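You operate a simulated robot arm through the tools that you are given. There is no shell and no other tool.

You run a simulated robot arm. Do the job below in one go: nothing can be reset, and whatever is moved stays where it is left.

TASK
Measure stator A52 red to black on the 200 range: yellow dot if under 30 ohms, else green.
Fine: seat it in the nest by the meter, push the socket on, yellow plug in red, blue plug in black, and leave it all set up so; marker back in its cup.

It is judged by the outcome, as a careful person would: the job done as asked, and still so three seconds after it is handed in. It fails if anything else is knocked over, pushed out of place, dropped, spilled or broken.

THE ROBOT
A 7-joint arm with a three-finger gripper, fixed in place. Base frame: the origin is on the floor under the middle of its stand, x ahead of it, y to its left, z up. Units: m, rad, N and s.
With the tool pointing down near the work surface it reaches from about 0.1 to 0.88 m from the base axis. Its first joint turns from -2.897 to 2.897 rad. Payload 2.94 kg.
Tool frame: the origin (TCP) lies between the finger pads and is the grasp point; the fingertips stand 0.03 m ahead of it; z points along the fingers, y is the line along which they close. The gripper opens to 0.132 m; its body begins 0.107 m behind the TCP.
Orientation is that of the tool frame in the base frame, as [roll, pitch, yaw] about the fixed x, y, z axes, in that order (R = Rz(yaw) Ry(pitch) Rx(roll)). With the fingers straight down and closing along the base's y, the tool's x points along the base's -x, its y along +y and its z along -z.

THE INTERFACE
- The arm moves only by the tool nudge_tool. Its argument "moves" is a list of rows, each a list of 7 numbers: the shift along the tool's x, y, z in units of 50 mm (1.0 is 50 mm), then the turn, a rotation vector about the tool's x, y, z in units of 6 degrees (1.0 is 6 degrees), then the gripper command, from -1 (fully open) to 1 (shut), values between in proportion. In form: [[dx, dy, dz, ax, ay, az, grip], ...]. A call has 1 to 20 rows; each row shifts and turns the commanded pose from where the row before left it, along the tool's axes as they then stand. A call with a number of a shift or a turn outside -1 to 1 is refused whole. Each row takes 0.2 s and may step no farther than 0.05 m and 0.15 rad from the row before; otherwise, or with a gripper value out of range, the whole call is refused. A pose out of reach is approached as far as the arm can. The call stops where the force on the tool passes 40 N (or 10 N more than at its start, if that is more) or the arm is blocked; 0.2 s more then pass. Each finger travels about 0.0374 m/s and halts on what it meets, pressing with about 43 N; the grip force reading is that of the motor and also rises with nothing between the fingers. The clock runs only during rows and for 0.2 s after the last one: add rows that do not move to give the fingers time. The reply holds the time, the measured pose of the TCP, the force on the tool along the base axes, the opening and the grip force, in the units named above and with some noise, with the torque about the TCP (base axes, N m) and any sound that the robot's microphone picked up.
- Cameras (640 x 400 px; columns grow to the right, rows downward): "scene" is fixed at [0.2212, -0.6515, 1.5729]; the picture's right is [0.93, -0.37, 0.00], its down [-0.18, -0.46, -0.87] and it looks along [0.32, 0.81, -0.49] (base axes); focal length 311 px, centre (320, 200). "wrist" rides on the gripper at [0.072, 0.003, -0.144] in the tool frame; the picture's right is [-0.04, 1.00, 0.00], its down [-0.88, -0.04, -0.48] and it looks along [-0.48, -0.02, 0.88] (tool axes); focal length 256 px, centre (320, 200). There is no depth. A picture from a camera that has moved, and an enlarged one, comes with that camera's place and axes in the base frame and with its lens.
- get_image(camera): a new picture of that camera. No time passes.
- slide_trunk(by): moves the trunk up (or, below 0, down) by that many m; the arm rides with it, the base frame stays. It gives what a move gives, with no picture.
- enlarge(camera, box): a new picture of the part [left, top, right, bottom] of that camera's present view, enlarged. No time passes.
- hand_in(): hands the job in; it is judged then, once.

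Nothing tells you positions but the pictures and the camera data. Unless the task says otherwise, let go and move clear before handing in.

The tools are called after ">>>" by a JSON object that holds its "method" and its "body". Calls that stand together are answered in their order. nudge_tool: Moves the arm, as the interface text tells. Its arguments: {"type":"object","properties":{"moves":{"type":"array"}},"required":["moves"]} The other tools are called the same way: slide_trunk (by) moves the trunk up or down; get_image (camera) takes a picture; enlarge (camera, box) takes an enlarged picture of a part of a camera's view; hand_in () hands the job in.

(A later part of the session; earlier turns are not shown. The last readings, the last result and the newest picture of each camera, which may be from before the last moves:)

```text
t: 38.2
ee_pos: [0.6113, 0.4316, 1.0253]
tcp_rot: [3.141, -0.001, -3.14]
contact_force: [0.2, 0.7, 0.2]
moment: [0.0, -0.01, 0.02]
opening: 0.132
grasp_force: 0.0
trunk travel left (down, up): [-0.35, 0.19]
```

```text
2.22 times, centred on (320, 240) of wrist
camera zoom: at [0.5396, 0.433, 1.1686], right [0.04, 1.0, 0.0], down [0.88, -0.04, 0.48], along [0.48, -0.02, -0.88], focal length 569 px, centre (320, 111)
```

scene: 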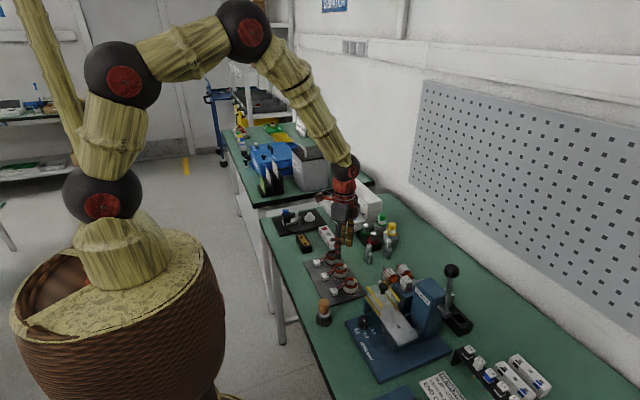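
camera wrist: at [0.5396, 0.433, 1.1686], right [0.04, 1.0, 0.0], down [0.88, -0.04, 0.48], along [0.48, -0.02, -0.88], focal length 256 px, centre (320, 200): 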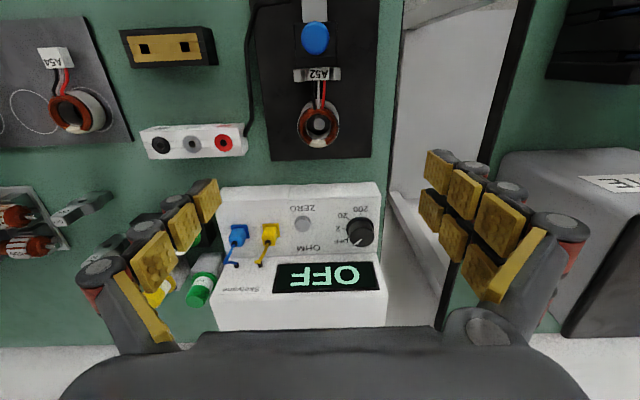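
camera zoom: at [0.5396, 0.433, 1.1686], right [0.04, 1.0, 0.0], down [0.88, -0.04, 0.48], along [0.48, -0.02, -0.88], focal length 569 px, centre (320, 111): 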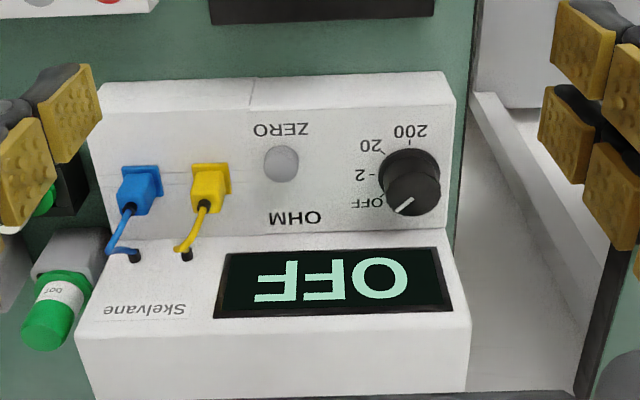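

The meter geometry is resolving: dial near (0.752, 0.481), ZERO button near (0.738, 0.401), display wall near x≈0.80. I'm zooming in on the plugs, jacks and zero block.

>>> {"method": "enlarge", "body": {"camera": "wrist", "box": [225, 215, 305, 275]}}

>>> {"method": "enlarge", "body": {"camera": "wrist", "box": [290, 190, 400, 270]}}

>>> {"method": "enlarge", "body": {"camera": "wrist", "box": [110, 15, 260, 165]}}

>>> {"method": "enlarge", "body": {"camera": "scene", "box": [325, 180, 375, 225]}}

```text
6.67 times, centred on (265, 245) of wrist
camera zoom: at [0.5396, 0.433, 1.1686], right [0.04, 1.0, 0.0], down [0.88, -0.04, 0.48], along [0.48, -0.02, -0.88], focal length 1707 px, centre (687, -100)
```

zoom: 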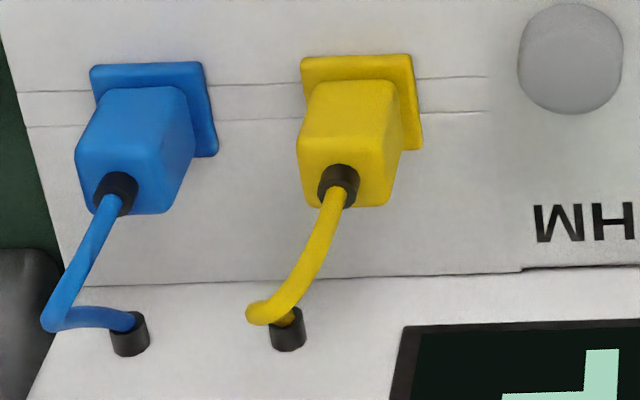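

```text
5.00 times, centred on (345, 230) of wrist
camera zoom: at [0.5396, 0.433, 1.1686], right [0.04, 1.0, 0.0], down [0.88, -0.04, 0.48], along [0.48, -0.02, -0.88], focal length 1280 px, centre (195, 50)
```

zoom: 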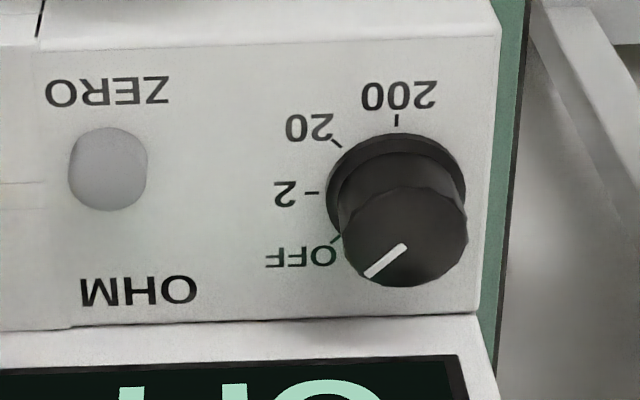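

```text
2.67 times, centred on (185, 90) of wrist
camera zoom: at [0.5396, 0.433, 1.1686], right [0.04, 1.0, 0.0], down [0.88, -0.04, 0.48], along [0.48, -0.02, -0.88], focal length 683 px, centre (680, 493)
```

zoom: 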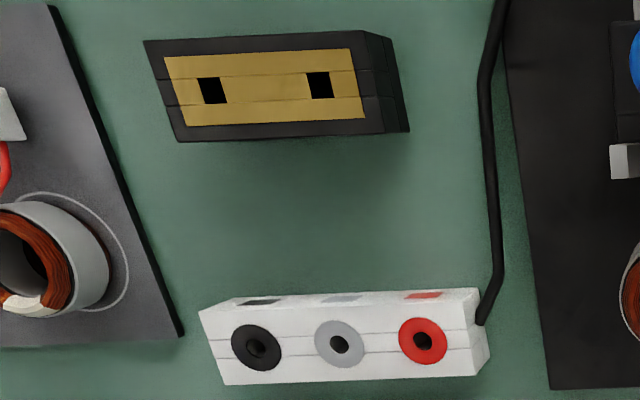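

```text
8.89 times, centred on (350, 202) of scene
camera zoom: at [0.2212, -0.6515, 1.5729], right [0.93, -0.37, 0.0], down [-0.18, -0.46, -0.87], along [0.32, 0.81, -0.49], focal length 2762 px, centre (53, 178)
```

zoom: 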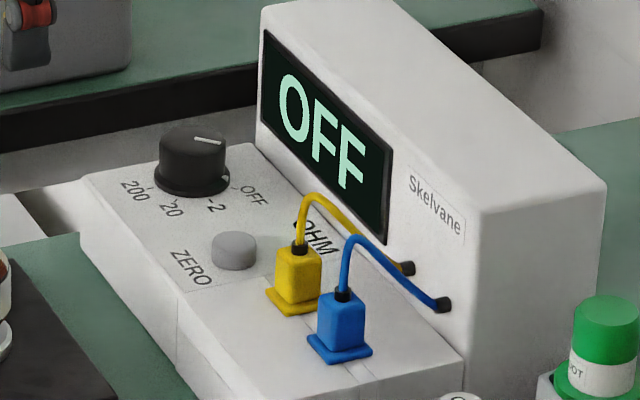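

The dial marks are 45° apart: OFF points to (+x, -y) and 200 to -x, so it needs a 135° clockwise turn. I'll move high over the dial first to test reach, then turn the wrist ready for that.

>>> {"method": "nudge_tool", "body": {"moves": [[-0.708, 0.2575, 0, 0, 0, 0, 0.3], [-0.708, 0.2575, 0, 0, 0, 0, 0.3], [-0.708, 0.2575, 0, 0, 0, 0, 0.3], [-0.708, 0.2575, 0, 0, 0, 0, 0.3], [0, 0, 0.3, 0, 0, 0, 0.3], [0, 0, 0, 0, 0, 0, 0.3]]}}

>>> {"method": "get_image", "body": {"camera": "wrist"}}

>>> {"method": "get_image", "body": {"camera": "scene"}}

```text
t: 39.3
ee_pos: [0.7726, 0.4966, 1.1205]
tcp_rot: [3.071, 0.106, 3.139]
contact_force: [0.5, 0.6, 2.3]
moment: [-0.04, 0.1, 0.01]
opening: 0.0544
grasp_force: 1.1
trunk travel left (down, up): [-0.35, 0.19]
stopped in row 5: the force on the tool passed its limit at 52 N (the readings are from after the stop); the commanded pose is now the measured one
```

```text
taken
camera wrist: at [0.6873, 0.4886, 1.2547], right [0.04, 1.0, 0.07], down [0.82, -0.07, 0.56], along [0.57, 0.04, -0.82], focal length 256 px, centre (320, 200)
```

wrist: 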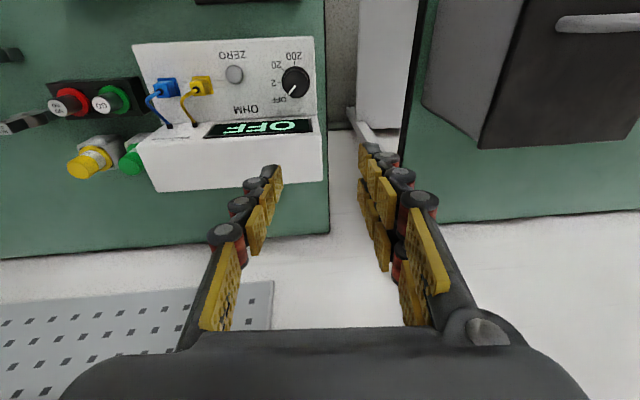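

```text
taken
```

scene: 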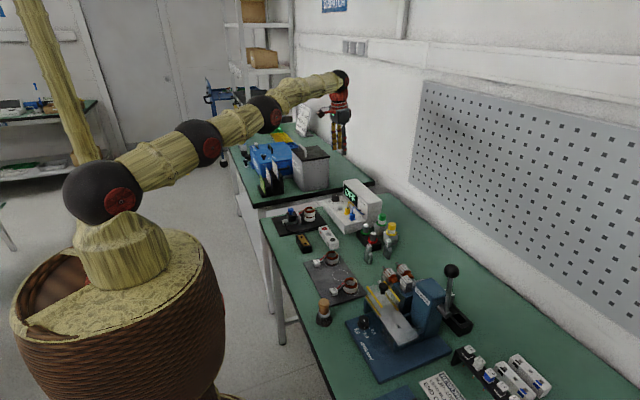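

That stretched pose is past the arm's straight-down reach, and the force came from the arm extending. Nothing on the bench appears to have moved. I'll retreat, then approach the dial with about 10° of outward lean and turn it in 45° steps.

>>> {"method": "nudge_tool", "body": {"moves": [[0.6, 0, 0, 0, 0, 0, 0.3], [0.8, 0, 0, 0, 0, 0, 0.3], [0.6, -0.2, 0, 0.674, 1.01, 0, 0.3], [0, 0, 0, 0, 0, 0, 0.3]]}}

>>> {"method": "get_image", "body": {"camera": "scene"}}

>>> {"method": "enlarge", "body": {"camera": "scene", "box": [260, 170, 420, 300]}}

```text
refused: 1.01 is not a number from -1 to 1
```

```text
taken
```

scene: 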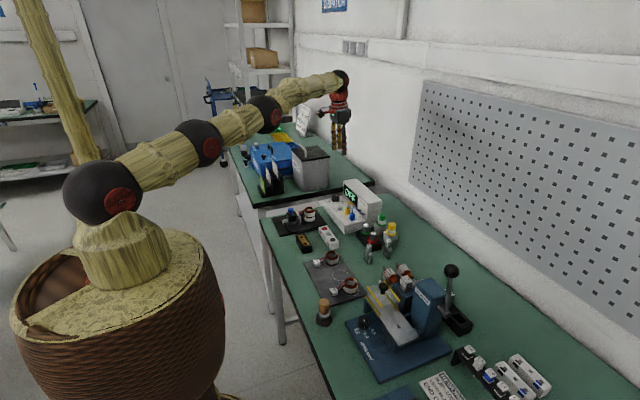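

```text
3.08 times, centred on (340, 235) of scene
camera zoom: at [0.2212, -0.6515, 1.5729], right [0.93, -0.37, 0.0], down [-0.18, -0.46, -0.87], along [0.32, 0.81, -0.49], focal length 956 px, centre (258, 92)
```

zoom: 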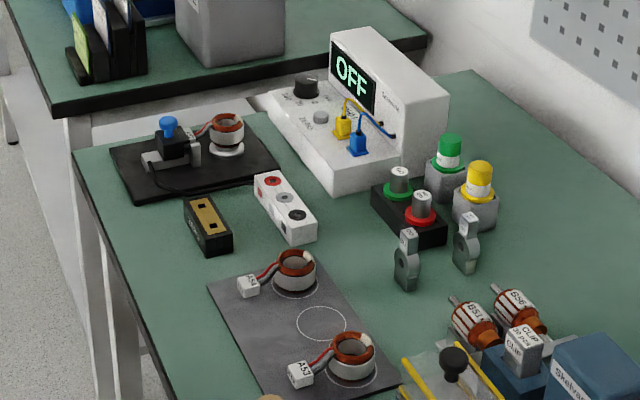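

The call was refused because one turn value was just over 1, so nothing moved; the bench is undisturbed. I'm resending the retreat with that turn in range.

>>> {"method": "nudge_tool", "body": {"moves": [[0.5, 0, 0, 0, 0, 0, 0.3], [0.6, 0, 0, 0, 0, 0, 0.3], [0.6, -0.2, 0, 0.337, 0.505, 0, 0.3], [0.3, 0, 0, 0.337, 0.505, 0, 0.3], [0, 0, 0, 0, 0, 0, 0.3]]}}

>>> {"method": "get_image", "body": {"camera": "scene"}}

```text
t: 40.5
ee_pos: [0.6708, 0.4847, 1.1054]
tcp_rot: [-3.137, -0.007, -3.14]
contact_force: [-0.2, 0.0, 0.2]
moment: [0.0, 0.02, 0.02]
opening: 0.0462
grasp_force: 0.0
trunk travel left (down, up): [-0.35, 0.19]
```

```text
taken
```

scene: 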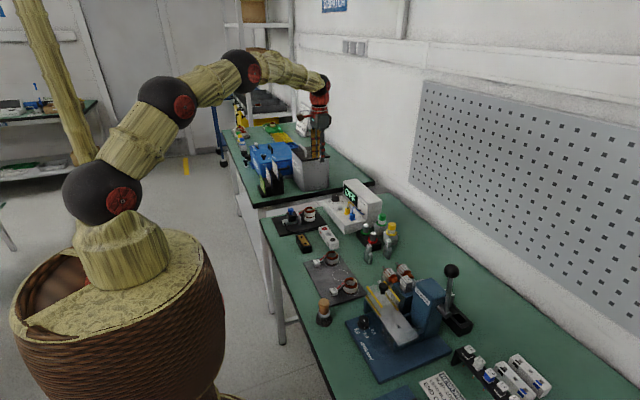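

I'm safely back. Now I'll set the leaned orientation: yaw to face the dial's azimuth, a 10° outward lean, then a 22.5° counter-clockwise pre-turn.

>>> {"method": "nudge_tool", "body": {"moves": [[0, 0, 0, -0.044, -0.067, -0.9, 0.3], [0, 0, 0, 0, 0, -0.906, 0.3], [0, 0, 0, 0, 0, -0.906, 0.3], [0, 0, 0, 0, 0, -0.906, 0.3], [0, 0, 0, 0, 0, -0.906, 0.3], [0, 0, 0, 0, 0, -0.906, 0.3], [0, 0, 0, 0, -0.833, 0, 0.3], [0, 0, 0, 0, -0.833, 0, 0.3], [0, 0, 0, -0.1628, 0, -0.9234, 0.3], [0, 0, 0, -0.1628, 0, -0.9234, 0.3], [0, 0, 0, -0.1628, 0, -0.9234, 0.3], [0, 0, 0, -0.1628, 0, -0.9234, 0.3], [0, 0, 0, 0, 0, 0, 0.3]]}}

>>> {"method": "get_image", "body": {"camera": "wrist"}}

```text
t: 43.3
ee_pos: [0.6729, 0.485, 1.106]
tcp_rot: [3.14, 0.174, -2.178]
contact_force: [0.6, 0.2, -0.6]
moment: [0.02, 0.0, 0.01]
opening: 0.0464
grasp_force: 0.0
trunk travel left (down, up): [-0.35, 0.19]
```

```text
taken
camera wrist: at [0.6165, 0.408, 1.2329], right [-0.8, 0.6, 0.01], down [0.48, 0.62, 0.62], along [0.37, 0.5, -0.78], focal length 256 px, centre (320, 200)
```

wrist: 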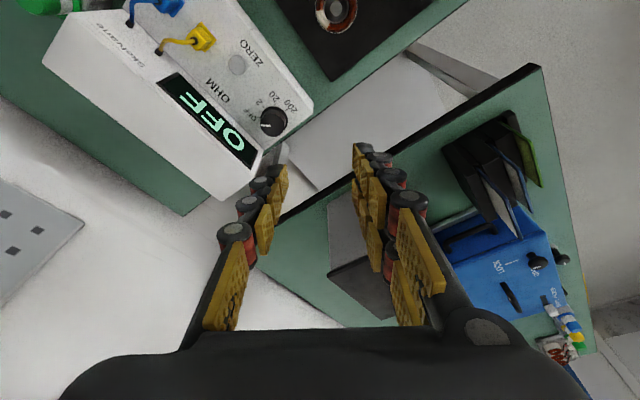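

The orientation is as planned. I'm moving toward a hover above the dial.

>>> {"method": "nudge_tool", "body": {"moves": [[-0.0745, -0.345, 0.7495, 0, 0, 0, 0.3], [-0.0745, -0.345, 0.7495, 0, 0, 0, 0.3], [-0.0745, -0.345, 0.7495, 0, 0, 0, 0.3], [-0.0745, -0.345, 0.7495, 0, 0, 0, 0.3], [0, 0, 0, 0, 0, 0, 0.3]]}}

>>> {"method": "get_image", "body": {"camera": "wrist"}}

>>> {"method": "enlarge", "body": {"camera": "wrist", "box": [220, 60, 420, 240]}}

>>> {"method": "enlarge", "body": {"camera": "scene", "box": [310, 140, 410, 230]}}

```text
t: 44.5
ee_pos: [0.754, 0.4786, 0.9585]
tcp_rot: [3.138, 0.173, -2.178]
contact_force: [-0.9, -0.1, -0.1]
moment: [0.0, -0.04, -0.02]
opening: 0.046
grasp_force: 0.1
trunk travel left (down, up): [-0.35, 0.19]
```

```text
taken
camera wrist: at [0.6966, 0.4007, 1.0871], right [-0.8, 0.6, 0.01], down [0.48, 0.62, 0.62], along [0.37, 0.5, -0.78], focal length 256 px, centre (320, 200)
```

wrist: 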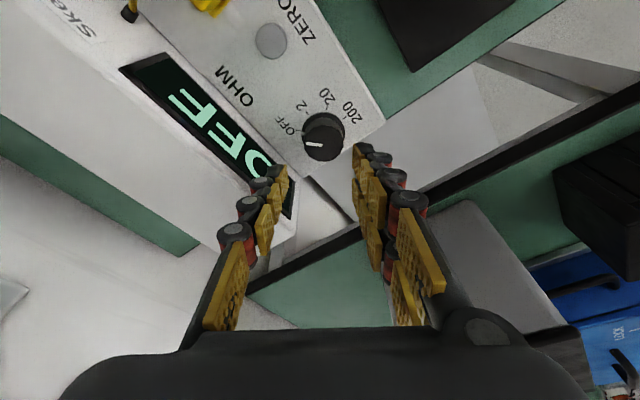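

```text
2.22 times, centred on (320, 150) of wrist
camera zoom: at [0.6966, 0.4007, 1.0871], right [-0.8, 0.6, 0.01], down [0.48, 0.62, 0.62], along [0.37, 0.5, -0.78], focal length 569 px, centre (320, 311)
```

zoom: 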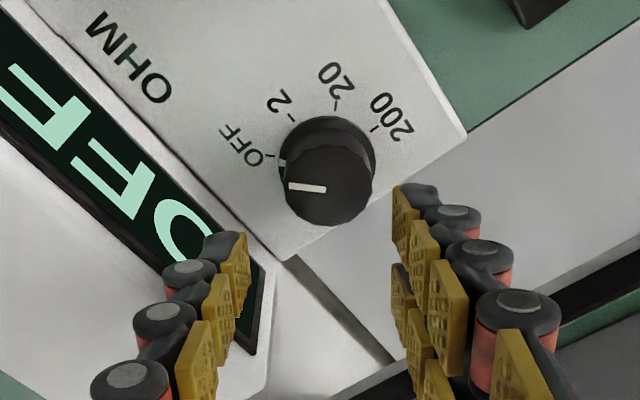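

```text
4.44 times, centred on (360, 185) of scene
camera zoom: at [0.2212, -0.6515, 1.5729], right [0.93, -0.37, 0.0], down [-0.18, -0.46, -0.87], along [0.32, 0.81, -0.49], focal length 1381 px, centre (142, 267)
```

zoom: 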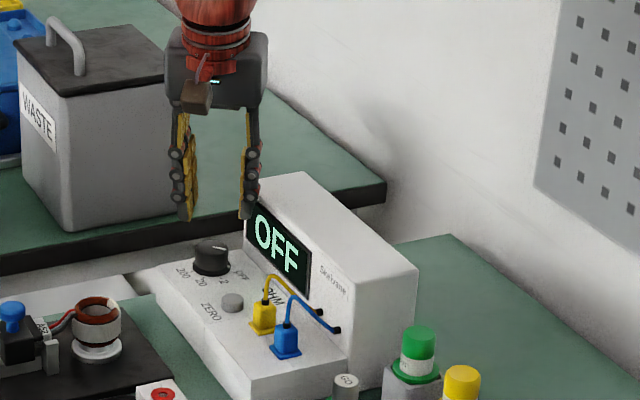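

Reach is fine with the lean, and the dial measures at (0.7526, 0.481) again. I'm descending over it with the fingers open 46 mm.

>>> {"method": "nudge_tool", "body": {"moves": [[0.074, 0.02, 0.36, 0, 0, 0, 0.3], [0.074, 0.02, 0.36, 0, 0, 0, 0.3], [0, 0, 0, 0, 0, 0, 0.3]]}}

>>> {"method": "enlarge", "body": {"camera": "wrist", "box": [220, 60, 420, 240]}}

>>> {"method": "enlarge", "body": {"camera": "scene", "box": [320, 160, 380, 220]}}

```text
t: 45.3
ee_pos: [0.7507, 0.4787, 0.9231]
tcp_rot: [3.139, 0.176, -2.179]
contact_force: [0.3, 1.4, -0.7]
moment: [0.01, -0.03, 0.0]
opening: 0.0464
grasp_force: 0.0
trunk travel left (down, up): [-0.35, 0.19]
```

```text
2.22 times, centred on (320, 150) of wrist
camera zoom: at [0.6937, 0.4013, 1.0516], right [-0.8, 0.61, 0.01], down [0.48, 0.62, 0.62], along [0.37, 0.5, -0.78], focal length 569 px, centre (320, 311)
```

zoom: 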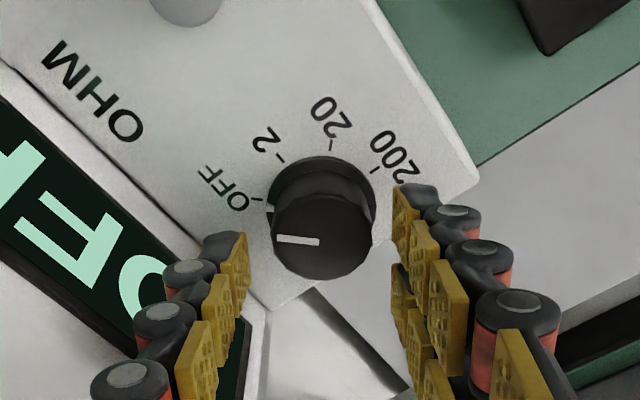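

```text
6.67 times, centred on (350, 190) of scene
camera zoom: at [0.2212, -0.6515, 1.5729], right [0.93, -0.37, 0.0], down [-0.18, -0.46, -0.87], along [0.32, 0.81, -0.49], focal length 2072 px, centre (120, 267)
```

zoom: 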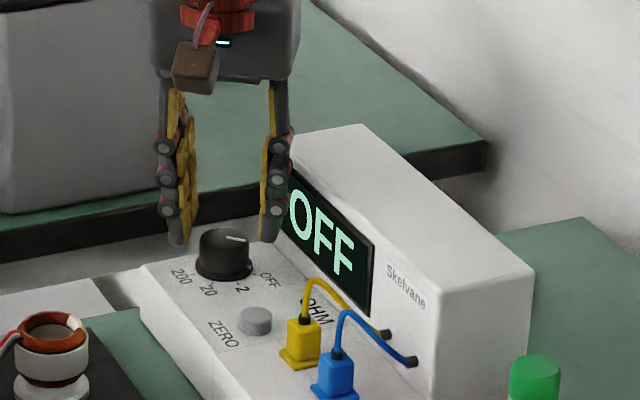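

The dial is centred between the pads. Last bit of descent, then I close on it.

>>> {"method": "nudge_tool", "body": {"moves": [[0.034, 0, 0.193, 0, 0, 0, 0.3], [0.034, 0, 0.193, 0, 0, 0, 0.3], [0, 0, 0, 0, 0, 0, 0.3]]}}

>>> {"method": "enlarge", "body": {"camera": "wrist", "box": [220, 60, 420, 240]}}

>>> {"method": "enlarge", "body": {"camera": "scene", "box": [320, 160, 380, 220]}}

```text
t: 46.1
ee_pos: [0.7508, 0.4804, 0.904]
tcp_rot: [3.142, 0.175, -2.177]
contact_force: [0.5, -0.4, 0.0]
moment: [0.0, -0.02, 0.02]
opening: 0.0462
grasp_force: 0.1
trunk travel left (down, up): [-0.35, 0.19]
```

```text
2.22 times, centred on (320, 150) of wrist
camera zoom: at [0.6939, 0.4029, 1.0324], right [-0.8, 0.61, 0.01], down [0.48, 0.62, 0.62], along [0.37, 0.5, -0.78], focal length 569 px, centre (320, 311)
```

zoom: 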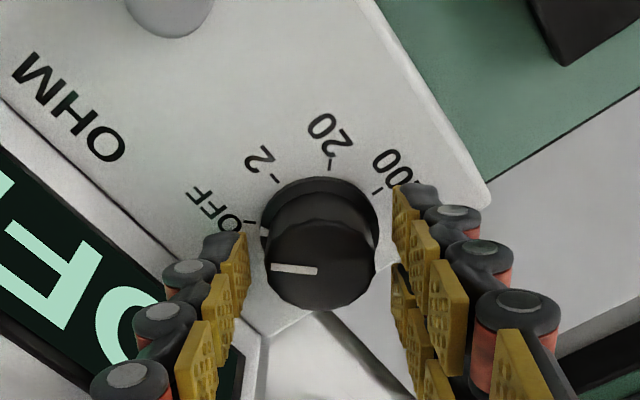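

```text
6.67 times, centred on (350, 190) of scene
camera zoom: at [0.2212, -0.6515, 1.5729], right [0.93, -0.37, 0.0], down [-0.18, -0.46, -0.87], along [0.32, 0.81, -0.49], focal length 2072 px, centre (120, 267)
```

zoom: 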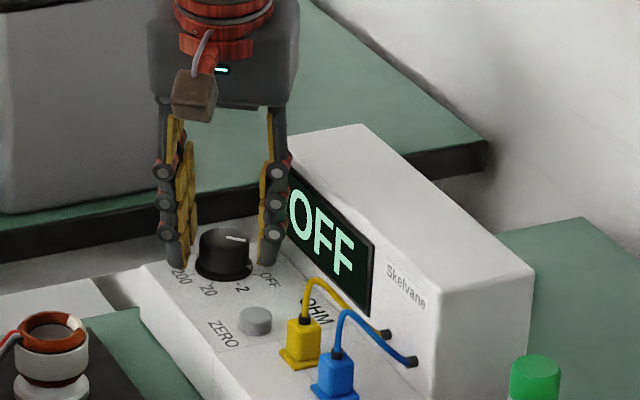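

Fingers are around the dial just above the panel. I'm closing.

>>> {"method": "nudge_tool", "body": {"moves": [[0, 0, 0, 0, 0, 0, 0.65], [0, 0, 0, 0, 0, 0, 0.65], [0, 0, 0, 0, 0, 0, 0.65], [0, 0, 0, 0, 0, 0, 0.65]]}}

>>> {"method": "enlarge", "body": {"camera": "wrist", "box": [220, 60, 420, 240]}}

```text
t: 47.1
ee_pos: [0.7519, 0.4814, 0.9045]
tcp_rot: [3.14, 0.173, -2.177]
contact_force: [0.0, 0.0, 0.1]
moment: [0.1, -0.08, -0.01]
opening: 0.0326
grasp_force: 44.8
trunk travel left (down, up): [-0.35, 0.19]
```

```text
2.22 times, centred on (320, 150) of wrist
camera zoom: at [0.6938, 0.4029, 1.0324], right [-0.8, 0.61, 0.01], down [0.48, 0.62, 0.62], along [0.37, 0.5, -0.78], focal length 569 px, centre (320, 311)
```

zoom: 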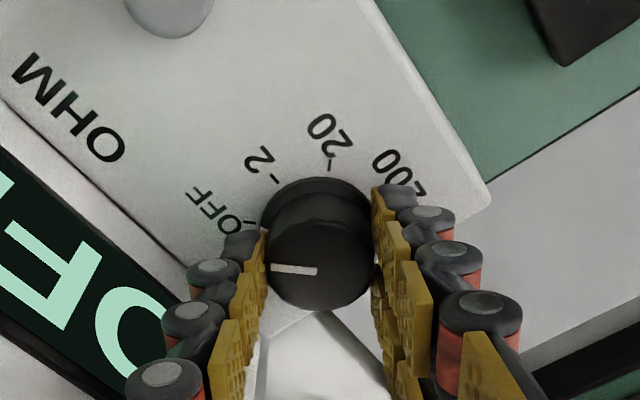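

The dial is gripped. I'm turning it 45° clockwise about the vertical.

>>> {"method": "nudge_tool", "body": {"moves": [[0, 0.0069, 0, 0.1628, 0, 0.9234, 0.65], [0, 0.0069, 0, 0.1628, 0, 0.9234, 0.65], [0, 0.0069, 0, 0.1628, 0, 0.9234, 0.65], [0, 0.0069, 0, 0.1628, 0, 0.9234, 0.65], [0, 0.0069, 0, 0.1628, 0, 0.9234, 0.65], [0, 0.0069, 0, 0.1628, 0, 0.9234, 0.65], [0, 0.0069, 0, 0.1628, 0, 0.9234, 0.65], [0, 0.0069, 0, 0.1628, 0, 0.9234, 0.65], [0, 0, 0, 0, 0, 0, 0.65]]}}

>>> {"method": "get_image", "body": {"camera": "wrist"}}

>>> {"method": "enlarge", "body": {"camera": "wrist", "box": [220, 60, 420, 240]}}

>>> {"method": "enlarge", "body": {"camera": "scene", "box": [320, 160, 380, 220]}}

```text
t: 49.1
ee_pos: [0.7505, 0.4814, 0.9039]
tcp_rot: [3.141, 0.173, -2.966]
contact_force: [2.4, -3.1, 8.2]
moment: [-0.15, -0.32, 0.01]
opening: 0.0326
grasp_force: 45.0
trunk travel left (down, up): [-0.35, 0.19]
```

```text
taken
camera wrist: at [0.6551, 0.4675, 1.0323], right [-0.13, 0.99, 0.01], down [0.78, 0.1, 0.62], along [0.61, 0.09, -0.78], focal length 256 px, centre (320, 200)
```

wrist: 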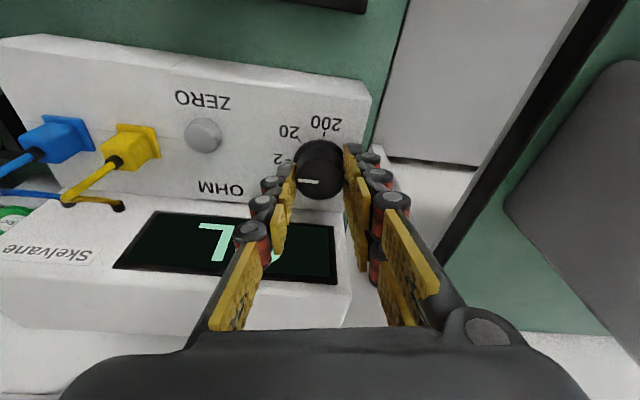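

```text
2.22 times, centred on (320, 150) of wrist
camera zoom: at [0.6551, 0.4675, 1.0323], right [-0.13, 0.99, 0.01], down [0.78, 0.1, 0.62], along [0.61, 0.09, -0.78], focal length 569 px, centre (320, 311)
```

zoom: 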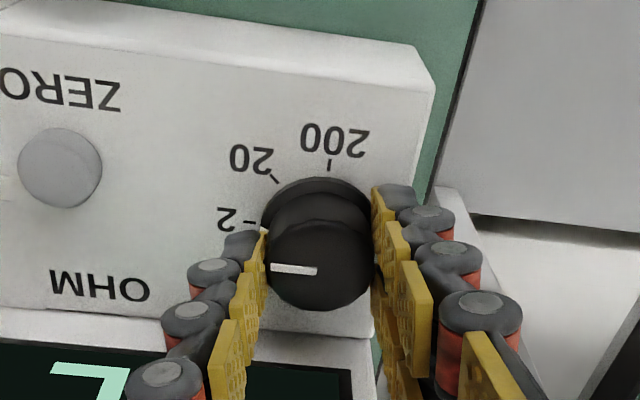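

```text
6.67 times, centred on (350, 190) of scene
camera zoom: at [0.2212, -0.6515, 1.5729], right [0.93, -0.37, 0.0], down [-0.18, -0.46, -0.87], along [0.32, 0.81, -0.49], focal length 2072 px, centre (120, 267)
```

zoom: 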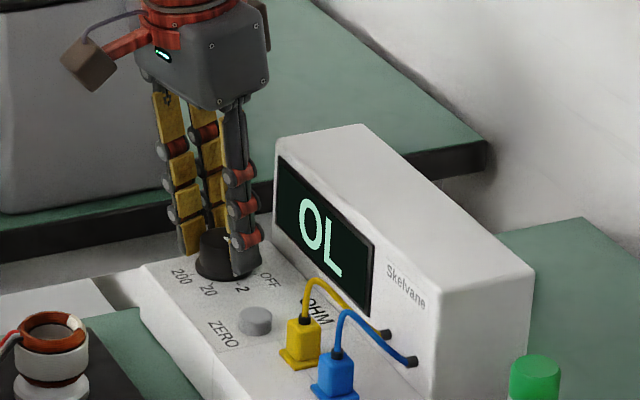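

The dial is on 2 and the display shows OL, so the meter is live. I'm opening, turning back 45°, and re-gripping for the next step.

>>> {"method": "nudge_tool", "body": {"moves": [[0, 0, 0, 0, 0, 0, 0.3], [0, 0, 0, 0, 0, 0, 0.3], [0, -0.0069, 0, -0.1628, 0, -0.9234, 0.3], [0, -0.0069, 0, -0.1628, 0, -0.9234, 0.3], [0, -0.0069, 0, -0.1628, 0, -0.9234, 0.3], [0, -0.0069, 0, -0.1628, 0, -0.9234, 0.3], [0, -0.0069, 0, -0.1628, 0, -0.9234, 0.3], [0, -0.0069, 0, -0.1628, 0, -0.9234, 0.3], [0, -0.0069, 0, -0.1628, 0, -0.9234, 0.3], [0, -0.0069, 0, -0.1628, 0, -0.9234, 0.3], [0, 0, 0, 0, 0, 0, 0.3]]}}

>>> {"method": "enlarge", "body": {"camera": "wrist", "box": [220, 60, 420, 240]}}

```text
t: 51.5
ee_pos: [0.7519, 0.4789, 0.9038]
tcp_rot: [3.14, 0.173, -2.177]
contact_force: [1.0, 0.3, 0.1]
moment: [-0.04, 0.0, 0.01]
opening: 0.0461
grasp_force: 0.0
trunk travel left (down, up): [-0.35, 0.19]
```

```text
2.22 times, centred on (320, 150) of wrist
camera zoom: at [0.6939, 0.4011, 1.0322], right [-0.8, 0.6, 0.01], down [0.48, 0.62, 0.62], along [0.37, 0.5, -0.78], focal length 569 px, centre (320, 311)
```

zoom: 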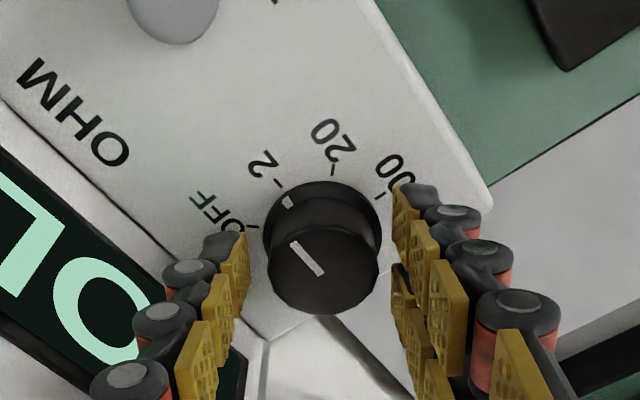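

The dial stays on 2. I'm gripping again and turning another 45°.

>>> {"method": "nudge_tool", "body": {"moves": [[0, 0, 0, 0, 0, 0, 0.65], [0, 0, 0, 0, 0, 0, 0.65], [0, 0, 0, 0, 0, 0, 0.65], [0, 0.0069, 0, 0.1628, 0, 0.9234, 0.65], [0, 0.0069, 0, 0.1628, 0, 0.9234, 0.65], [0, 0.0069, 0, 0.1628, 0, 0.9234, 0.65], [0, 0.0069, 0, 0.1628, 0, 0.9234, 0.65], [0, 0.0069, 0, 0.1628, 0, 0.9234, 0.65], [0, 0.0069, 0, 0.1628, 0, 0.9234, 0.65], [0, 0.0069, 0, 0.1628, 0, 0.9234, 0.65], [0, 0.0069, 0, 0.1628, 0, 0.9234, 0.65], [0, 0, 0, 0, 0, 0, 0.65]]}}

>>> {"method": "enlarge", "body": {"camera": "wrist", "box": [220, 60, 420, 240]}}

>>> {"method": "enlarge", "body": {"camera": "scene", "box": [320, 160, 380, 220]}}

```text
t: 54.1
ee_pos: [0.7489, 0.4802, 0.9041]
tcp_rot: [-3.141, 0.177, -2.964]
contact_force: [2.7, -0.8, 6.3]
moment: [-0.15, 0.19, -0.03]
opening: 0.0327
grasp_force: 45.2
trunk travel left (down, up): [-0.35, 0.19]
```

```text
2.22 times, centred on (320, 150) of wrist
camera zoom: at [0.6536, 0.4671, 1.032], right [-0.13, 0.99, 0.01], down [0.78, 0.1, 0.62], along [0.62, 0.09, -0.78], focal length 569 px, centre (320, 311)
```

zoom: 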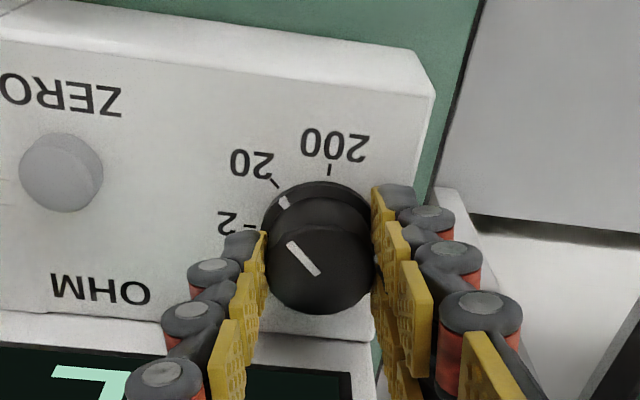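

```text
6.67 times, centred on (350, 190) of scene
camera zoom: at [0.2212, -0.6515, 1.5729], right [0.93, -0.37, 0.0], down [-0.18, -0.46, -0.87], along [0.32, 0.81, -0.49], focal length 2072 px, centre (120, 267)
```

zoom: 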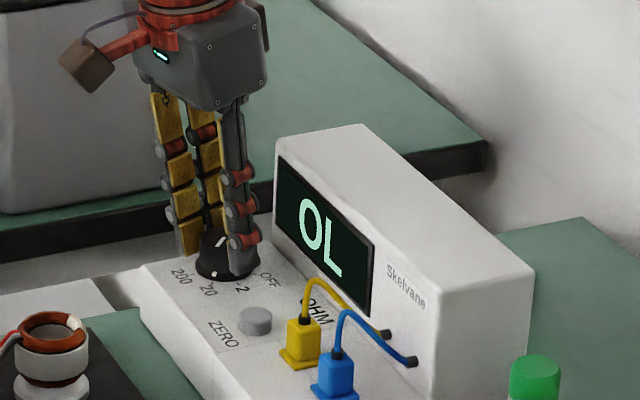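

The dial is now on 20. One more re-grip and 45° turn to reach 200.

>>> {"method": "nudge_tool", "body": {"moves": [[0, 0, 0, 0, 0, 0, 0.3], [0, 0, 0, 0, 0, 0, 0.3], [0, -0.0069, 0, -0.1628, 0, -0.9234, 0.3], [0, -0.0069, 0, -0.1628, 0, -0.9234, 0.3], [0, -0.0069, 0, -0.1628, 0, -0.9234, 0.3], [0, -0.0069, 0, -0.1628, 0, -0.9234, 0.3], [0, -0.0069, 0, -0.1628, 0, -0.9234, 0.3], [0, -0.0069, 0, -0.1628, 0, -0.9234, 0.3], [0, -0.0069, 0, -0.1628, 0, -0.9234, 0.3], [0, -0.0069, 0, -0.1628, 0, -0.9234, 0.3], [0, 0, 0, 0, 0, 0, 0.3]]}}

>>> {"method": "enlarge", "body": {"camera": "wrist", "box": [220, 60, 420, 240]}}

```text
t: 56.5
ee_pos: [0.7504, 0.4791, 0.9018]
tcp_rot: [3.141, 0.176, -2.178]
contact_force: [-0.4, 0.0, -0.8]
moment: [0.01, -0.02, -0.01]
opening: 0.0463
grasp_force: 0.0
trunk travel left (down, up): [-0.35, 0.19]
```

```text
2.22 times, centred on (320, 150) of wrist
camera zoom: at [0.6933, 0.4015, 1.0313], right [-0.8, 0.6, 0.01], down [0.48, 0.62, 0.62], along [0.37, 0.5, -0.78], focal length 569 px, centre (320, 311)
```

zoom: 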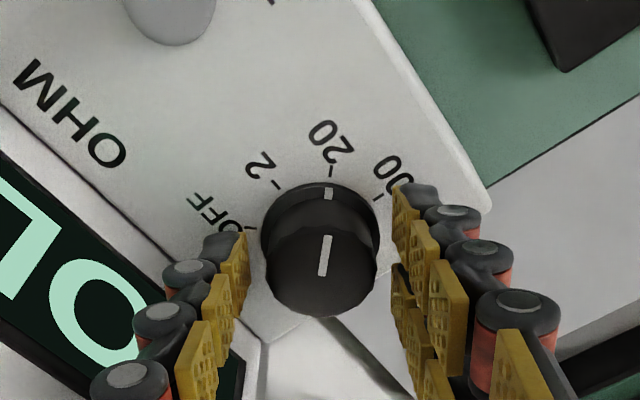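

>>> {"method": "nudge_tool", "body": {"moves": [[0, 0, 0, 0, 0, 0, 0.65], [0, 0, 0, 0, 0, 0, 0.65], [0, 0, 0, 0, 0, 0, 0.65], [0, 0.0069, 0, 0.1628, 0, 0.9234, 0.65], [0, 0.0069, 0, 0.1628, 0, 0.9234, 0.65], [0, 0.0069, 0, 0.1628, 0, 0.9234, 0.65], [0, 0.0069, 0, 0.1628, 0, 0.9234, 0.65], [0, 0.0069, 0, 0.1628, 0, 0.9234, 0.65], [0, 0.0069, 0, 0.1628, 0, 0.9234, 0.65], [0, 0.0069, 0, 0.1628, 0, 0.9234, 0.65], [0, 0.0069, 0, 0.1628, 0, 0.9234, 0.65], [0, 0, 0, 0, 0, 0, 0.65], [0, 0, 0, 0, 0, 0, 0.3], [0, 0, 0, 0, 0, 0, 0.3]]}}

>>> {"method": "enlarge", "body": {"camera": "wrist", "box": [220, 60, 420, 240]}}

>>> {"method": "enlarge", "body": {"camera": "scene", "box": [320, 160, 380, 220]}}

```text
t: 59.5
ee_pos: [0.7494, 0.4831, 0.9042]
tcp_rot: [-3.141, 0.174, -2.964]
contact_force: [0.3, -0.2, 0.3]
moment: [0.01, -0.01, 0.01]
opening: 0.0458
grasp_force: 0.2
trunk travel left (down, up): [-0.35, 0.19]
```

```text
2.22 times, centred on (320, 150) of wrist
camera zoom: at [0.6539, 0.4681, 1.032], right [-0.13, 0.99, 0.01], down [0.78, 0.1, 0.62], along [0.61, 0.09, -0.78], focal length 569 px, centre (320, 311)
```

zoom: 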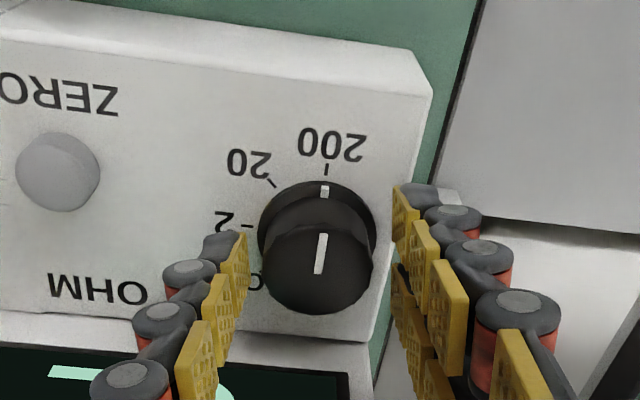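

```text
6.67 times, centred on (350, 190) of scene
camera zoom: at [0.2212, -0.6515, 1.5729], right [0.93, -0.37, 0.0], down [-0.18, -0.46, -0.87], along [0.32, 0.81, -0.49], focal length 2072 px, centre (120, 267)
```

zoom: 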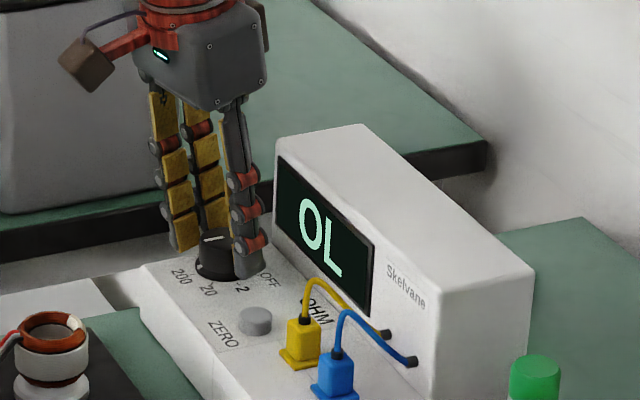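

The dial reads 200 and has been released. I'm rising, retreating and straightening the tool, then going to hover over the yellow plug.

>>> {"method": "nudge_tool", "body": {"moves": [[-0.139, 0, -0.788, 0, 0, 0, 0.3], [-0.139, 0, -0.788, 0, 0, 0, 0.3], [0.439, -0.597, -0.077, 0, 0, 0, 0.3], [0.439, -0.597, -0.077, 0, 0, 0, 0.3], [0.439, -0.597, -0.077, 0, 0, 0, 0.3], [0, 0, 0, 0, 0.833, 0, 0.3], [0, 0, 0, 0, 0.833, 0, 0.3], [0, 0, 0, 0, 0, 0.85, 0.3], [0, 0, 0, 0, 0, 0.85, 0.3], [0, 0, 0, 0, 0, 0, 0.3]]}}

>>> {"method": "get_image", "body": {"camera": "wrist"}}

>>> {"method": "get_image", "body": {"camera": "scene"}}

```text
t: 61.7
ee_pos: [0.6981, 0.381, 0.9836]
tcp_rot: [3.141, -0.002, 3.141]
contact_force: [-0.8, 1.3, -0.4]
moment: [0.02, 0.02, 0.01]
opening: 0.0465
grasp_force: 0.1
trunk travel left (down, up): [-0.35, 0.19]
```

```text
taken
camera wrist: at [0.627, 0.3843, 1.1273], right [0.04, 1.0, 0.0], down [0.88, -0.04, 0.47], along [0.47, -0.02, -0.88], focal length 256 px, centre (320, 200)
```

wrist: 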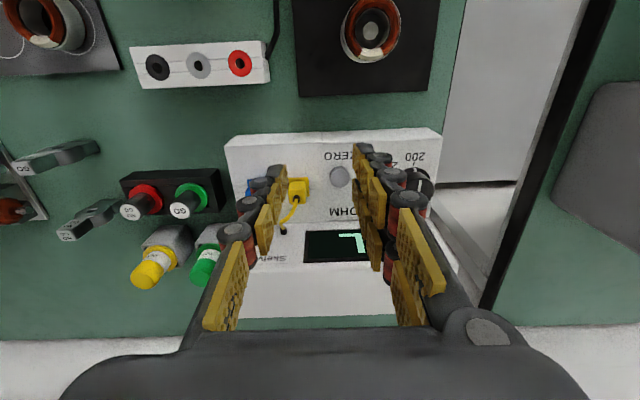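

```text
taken
```

scene: 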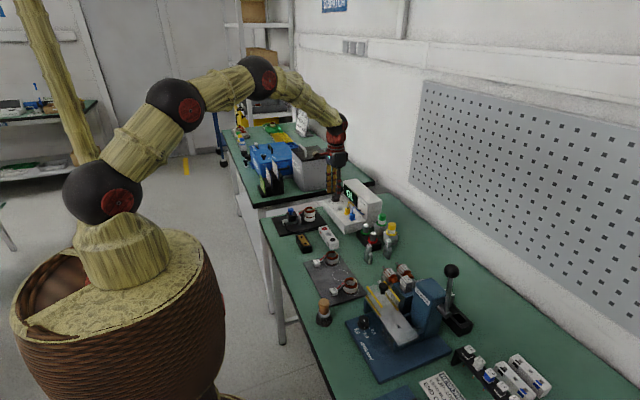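

The tool is vertical again, clear of the meter. Next I'll go above the blue plug at about (0.749, 0.309).

>>> {"method": "nudge_tool", "body": {"moves": [[-0.5, -0.723, 0.33, 0, 0, 0, 0.47], [-0.5, -0.723, 0.33, 0, 0, 0, 0.47], [0, 0, 0, 0, 0, 0, 0.47]]}}

>>> {"method": "get_image", "body": {"camera": "wrist"}}

>>> {"method": "enlarge", "body": {"camera": "wrist", "box": [240, 80, 420, 200]}}

>>> {"method": "enlarge", "body": {"camera": "scene", "box": [320, 150, 400, 230]}}

```text
t: 62.5
ee_pos: [0.7494, 0.3089, 0.9518]
tcp_rot: [-3.141, 0.0, 3.141]
contact_force: [-0.6, -0.3, -0.4]
moment: [0.02, 0.0, 0.02]
opening: 0.0352
grasp_force: 0.1
trunk travel left (down, up): [-0.35, 0.19]
```

```text
taken
camera wrist: at [0.6772, 0.312, 1.0939], right [0.04, 1.0, 0.0], down [0.88, -0.04, 0.48], along [0.47, -0.02, -0.88], focal length 256 px, centre (320, 200)
```

wrist: 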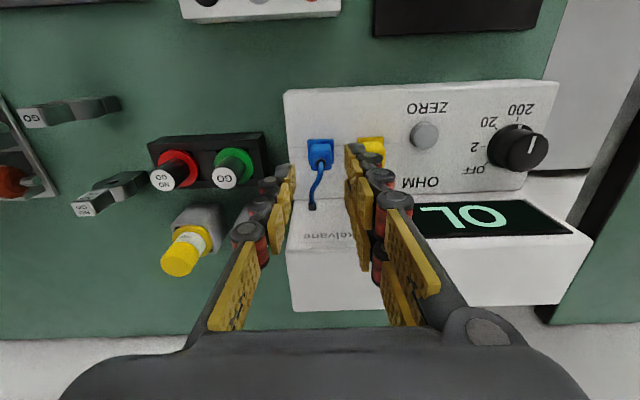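

```text
3.33 times, centred on (330, 140) of wrist
camera zoom: at [0.6772, 0.312, 1.0939], right [0.04, 1.0, 0.0], down [0.88, -0.04, 0.48], along [0.47, -0.02, -0.88], focal length 853 px, centre (287, 400)
```

zoom: 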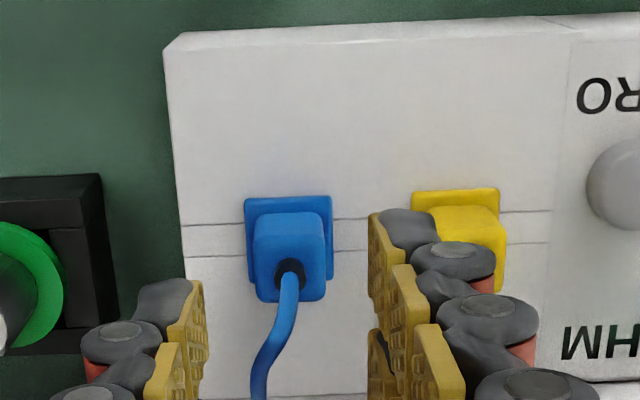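

```text
5.00 times, centred on (360, 190) of scene
camera zoom: at [0.2212, -0.6515, 1.5729], right [0.93, -0.37, 0.0], down [-0.18, -0.46, -0.87], along [0.32, 0.81, -0.49], focal length 1554 px, centre (120, 250)
```

zoom: 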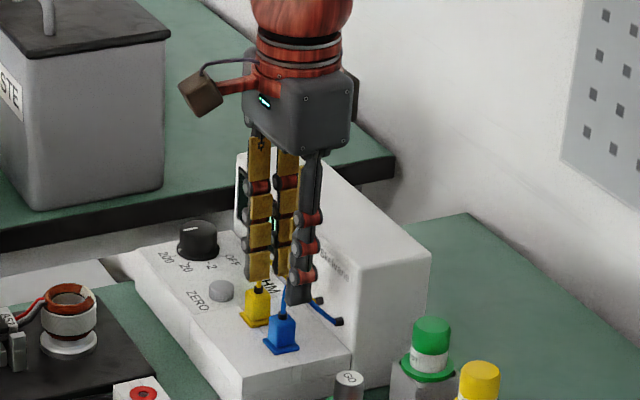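

The blue plug is exactly where I thought. Taking yellow first keeps the cables clear of the fingers, so I'll shift over the yellow plug.

>>> {"method": "nudge_tool", "body": {"moves": [[0, 0.463, 0, 0, 0, 0, 0.5], [0, 0.463, 0, 0, 0, 0, 0.5], [0, 0, 0.3, 0, 0, 0, 0.5], [0, 0, 0, 0, 0, 0, 0.5]]}}

>>> {"method": "get_image", "body": {"camera": "wrist"}}

>>> {"method": "enlarge", "body": {"camera": "wrist", "box": [240, 80, 420, 200]}}

>>> {"method": "enlarge", "body": {"camera": "scene", "box": [330, 180, 380, 220]}}

```text
t: 63.5
ee_pos: [0.7483, 0.3554, 0.9374]
tcp_rot: [-3.141, -0.002, 3.141]
contact_force: [0.2, -0.8, -0.2]
moment: [0.0, 0.02, 0.0]
opening: 0.0325
grasp_force: 0.2
trunk travel left (down, up): [-0.35, 0.19]
```

```text
taken
camera wrist: at [0.6761, 0.3583, 1.0802], right [0.04, 1.0, 0.0], down [0.88, -0.04, 0.48], along [0.47, -0.02, -0.88], focal length 256 px, centre (320, 200)
```

wrist: 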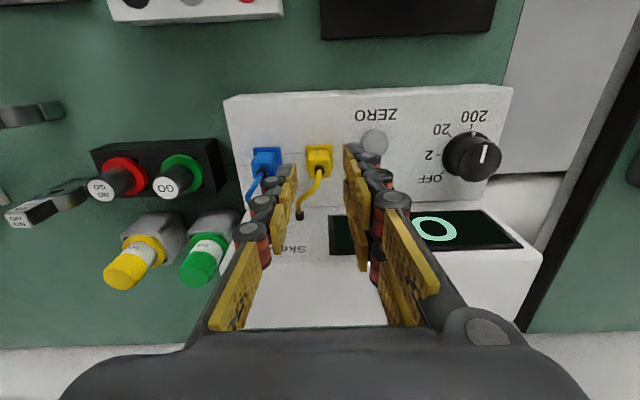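

```text
3.33 times, centred on (330, 140) of wrist
camera zoom: at [0.6761, 0.3583, 1.0802], right [0.04, 1.0, 0.0], down [0.88, -0.04, 0.48], along [0.47, -0.02, -0.88], focal length 853 px, centre (287, 400)
```

zoom: 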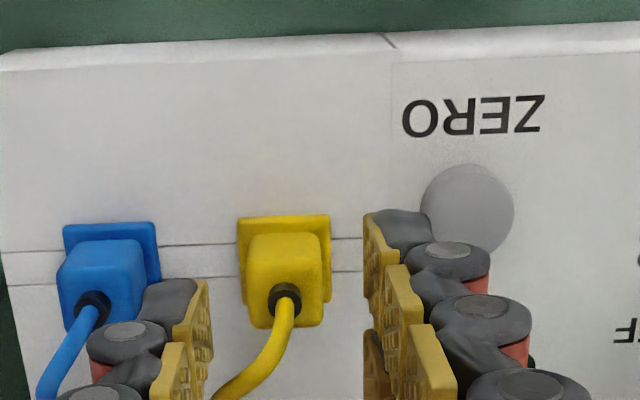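

```text
10.00 times, centred on (355, 200) of scene
camera zoom: at [0.2212, -0.6515, 1.5729], right [0.93, -0.37, 0.0], down [-0.18, -0.46, -0.87], along [0.32, 0.81, -0.49], focal length 3107 px, centre (-30, 200)
```

zoom: 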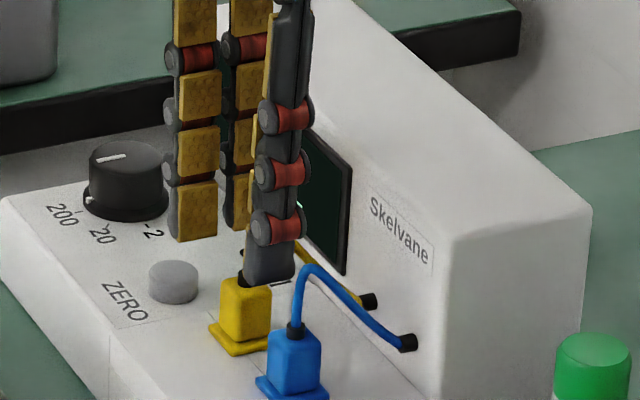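

The yellow plug is centred between the pads. I'm lowering around its body.

>>> {"method": "nudge_tool", "body": {"moves": [[-0.02, -0.01, 0.3, 0, 0, 0, 0.575], [0, 0, 0.3, 0, 0, 0, 0.575], [0, 0, 0.1, 0, 0, 0, 0.575], [0, 0, 0, 0, 0, 0, 0.575]]}}

>>> {"method": "enlarge", "body": {"camera": "wrist", "box": [240, 100, 420, 220]}}

>>> {"method": "enlarge", "body": {"camera": "scene", "box": [330, 180, 380, 220]}}

```text
t: 64.5
ee_pos: [0.7504, 0.3557, 0.9002]
tcp_rot: [3.141, -0.003, -3.141]
contact_force: [0.1, 0.6, 0.1]
moment: [-0.03, 0.01, 0.06]
opening: 0.0281
grasp_force: 0.0
trunk travel left (down, up): [-0.35, 0.19]
```

```text
3.33 times, centred on (330, 160) of wrist
camera zoom: at [0.6777, 0.3581, 1.0435], right [0.04, 1.0, 0.0], down [0.88, -0.04, 0.47], along [0.47, -0.02, -0.88], focal length 853 px, centre (287, 333)
```

zoom: 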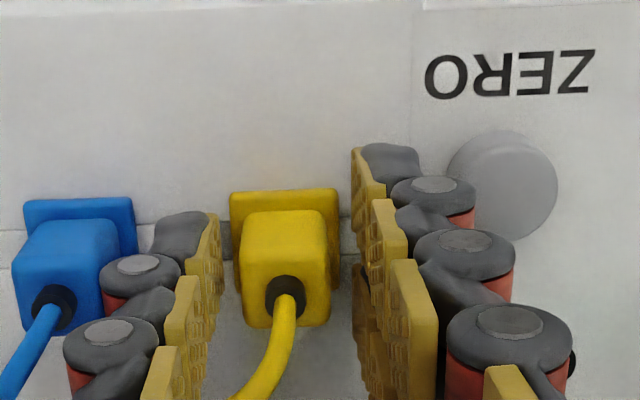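

```text
10.00 times, centred on (355, 200) of scene
camera zoom: at [0.2212, -0.6515, 1.5729], right [0.93, -0.37, 0.0], down [-0.18, -0.46, -0.87], along [0.32, 0.81, -0.49], focal length 3107 px, centre (-30, 200)
```

zoom: 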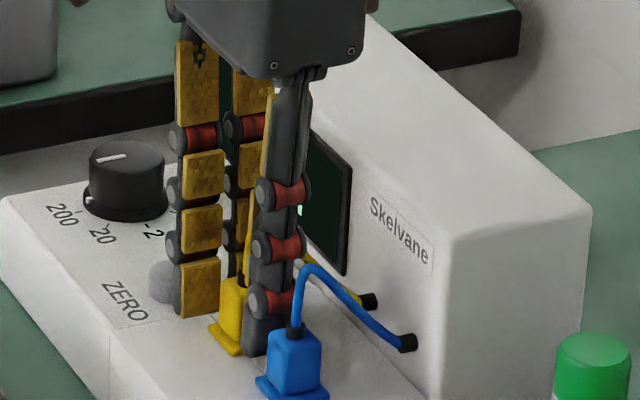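

The finger has cleared the blue plug with no contact. I'm closing on the yellow plug.

>>> {"method": "nudge_tool", "body": {"moves": [[0, 0, 0, 0, 0, 0, 0.85], [0, 0, 0, 0, 0, 0, 0.85], [0, 0, 0, 0, 0, 0, 0.85], [0, 0, 0, 0, 0, 0, 0.85]]}}

>>> {"method": "enlarge", "body": {"camera": "wrist", "box": [240, 100, 420, 220]}}

```text
t: 65.5
ee_pos: [0.749, 0.3544, 0.9011]
tcp_rot: [3.14, -0.004, 3.141]
contact_force: [0.9, -0.3, 0.2]
moment: [0.01, 0.0, 0.01]
opening: 0.0169
grasp_force: 42.3
trunk travel left (down, up): [-0.35, 0.19]
```

```text
3.33 times, centred on (330, 160) of wrist
camera zoom: at [0.6778, 0.3581, 1.0435], right [0.04, 1.0, 0.0], down [0.88, -0.04, 0.47], along [0.47, -0.02, -0.88], focal length 853 px, centre (287, 333)
```

zoom: 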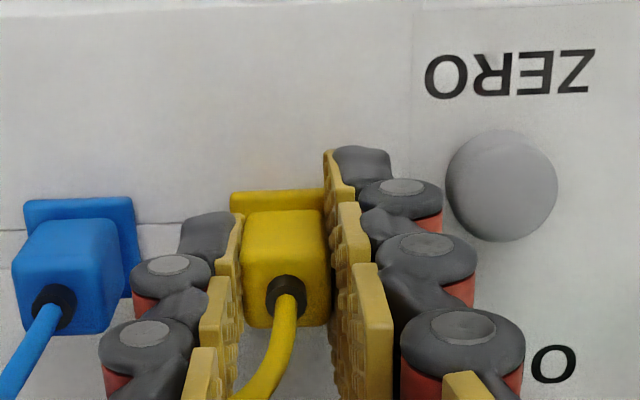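

The yellow plug is gripped (17 mm). I'm pulling straight up.

>>> {"method": "nudge_tool", "body": {"moves": [[0, 0, -0.2, 0, 0, 0, 0.85], [0, 0, -0.3, 0, 0, 0, 0.85], [0, 0, -0.4, 0, 0, 0, 0.85], [0, 0, -0.4, 0, 0, 0, 0.85], [0, 0, 0, 0, 0, 0, 0.85]]}}

>>> {"method": "get_image", "body": {"camera": "wrist"}}

>>> {"method": "enlarge", "body": {"camera": "scene", "box": [310, 160, 390, 220]}}

```text
t: 66.7
ee_pos: [0.752, 0.3548, 0.9639]
tcp_rot: [3.141, -0.001, -3.141]
contact_force: [0.5, 0.0, -0.1]
moment: [-0.02, -0.01, 0.0]
opening: 0.0163
grasp_force: 42.2
trunk travel left (down, up): [-0.35, 0.19]
```

```text
taken
camera wrist: at [0.6804, 0.3576, 1.1065], right [0.04, 1.0, 0.0], down [0.88, -0.04, 0.47], along [0.47, -0.02, -0.88], focal length 256 px, centre (320, 200)
```

wrist: 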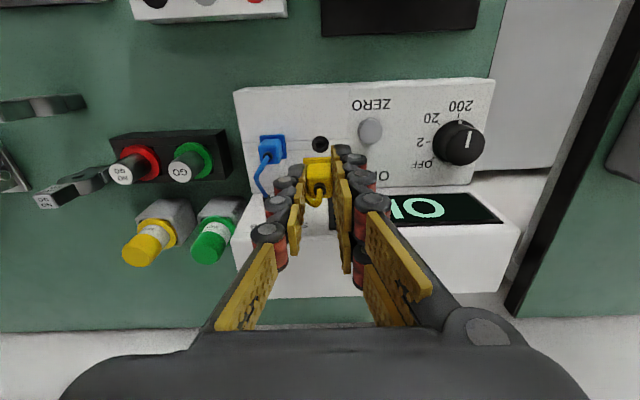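

```text
6.67 times, centred on (350, 190) of scene
camera zoom: at [0.2212, -0.6515, 1.5729], right [0.93, -0.37, 0.0], down [-0.18, -0.46, -0.87], along [0.32, 0.81, -0.49], focal length 2072 px, centre (120, 267)
```

zoom: 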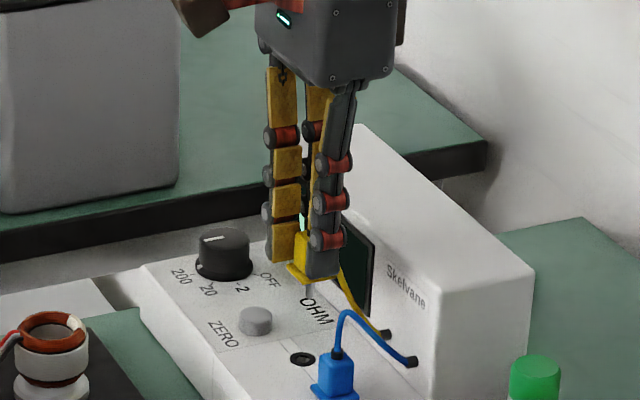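

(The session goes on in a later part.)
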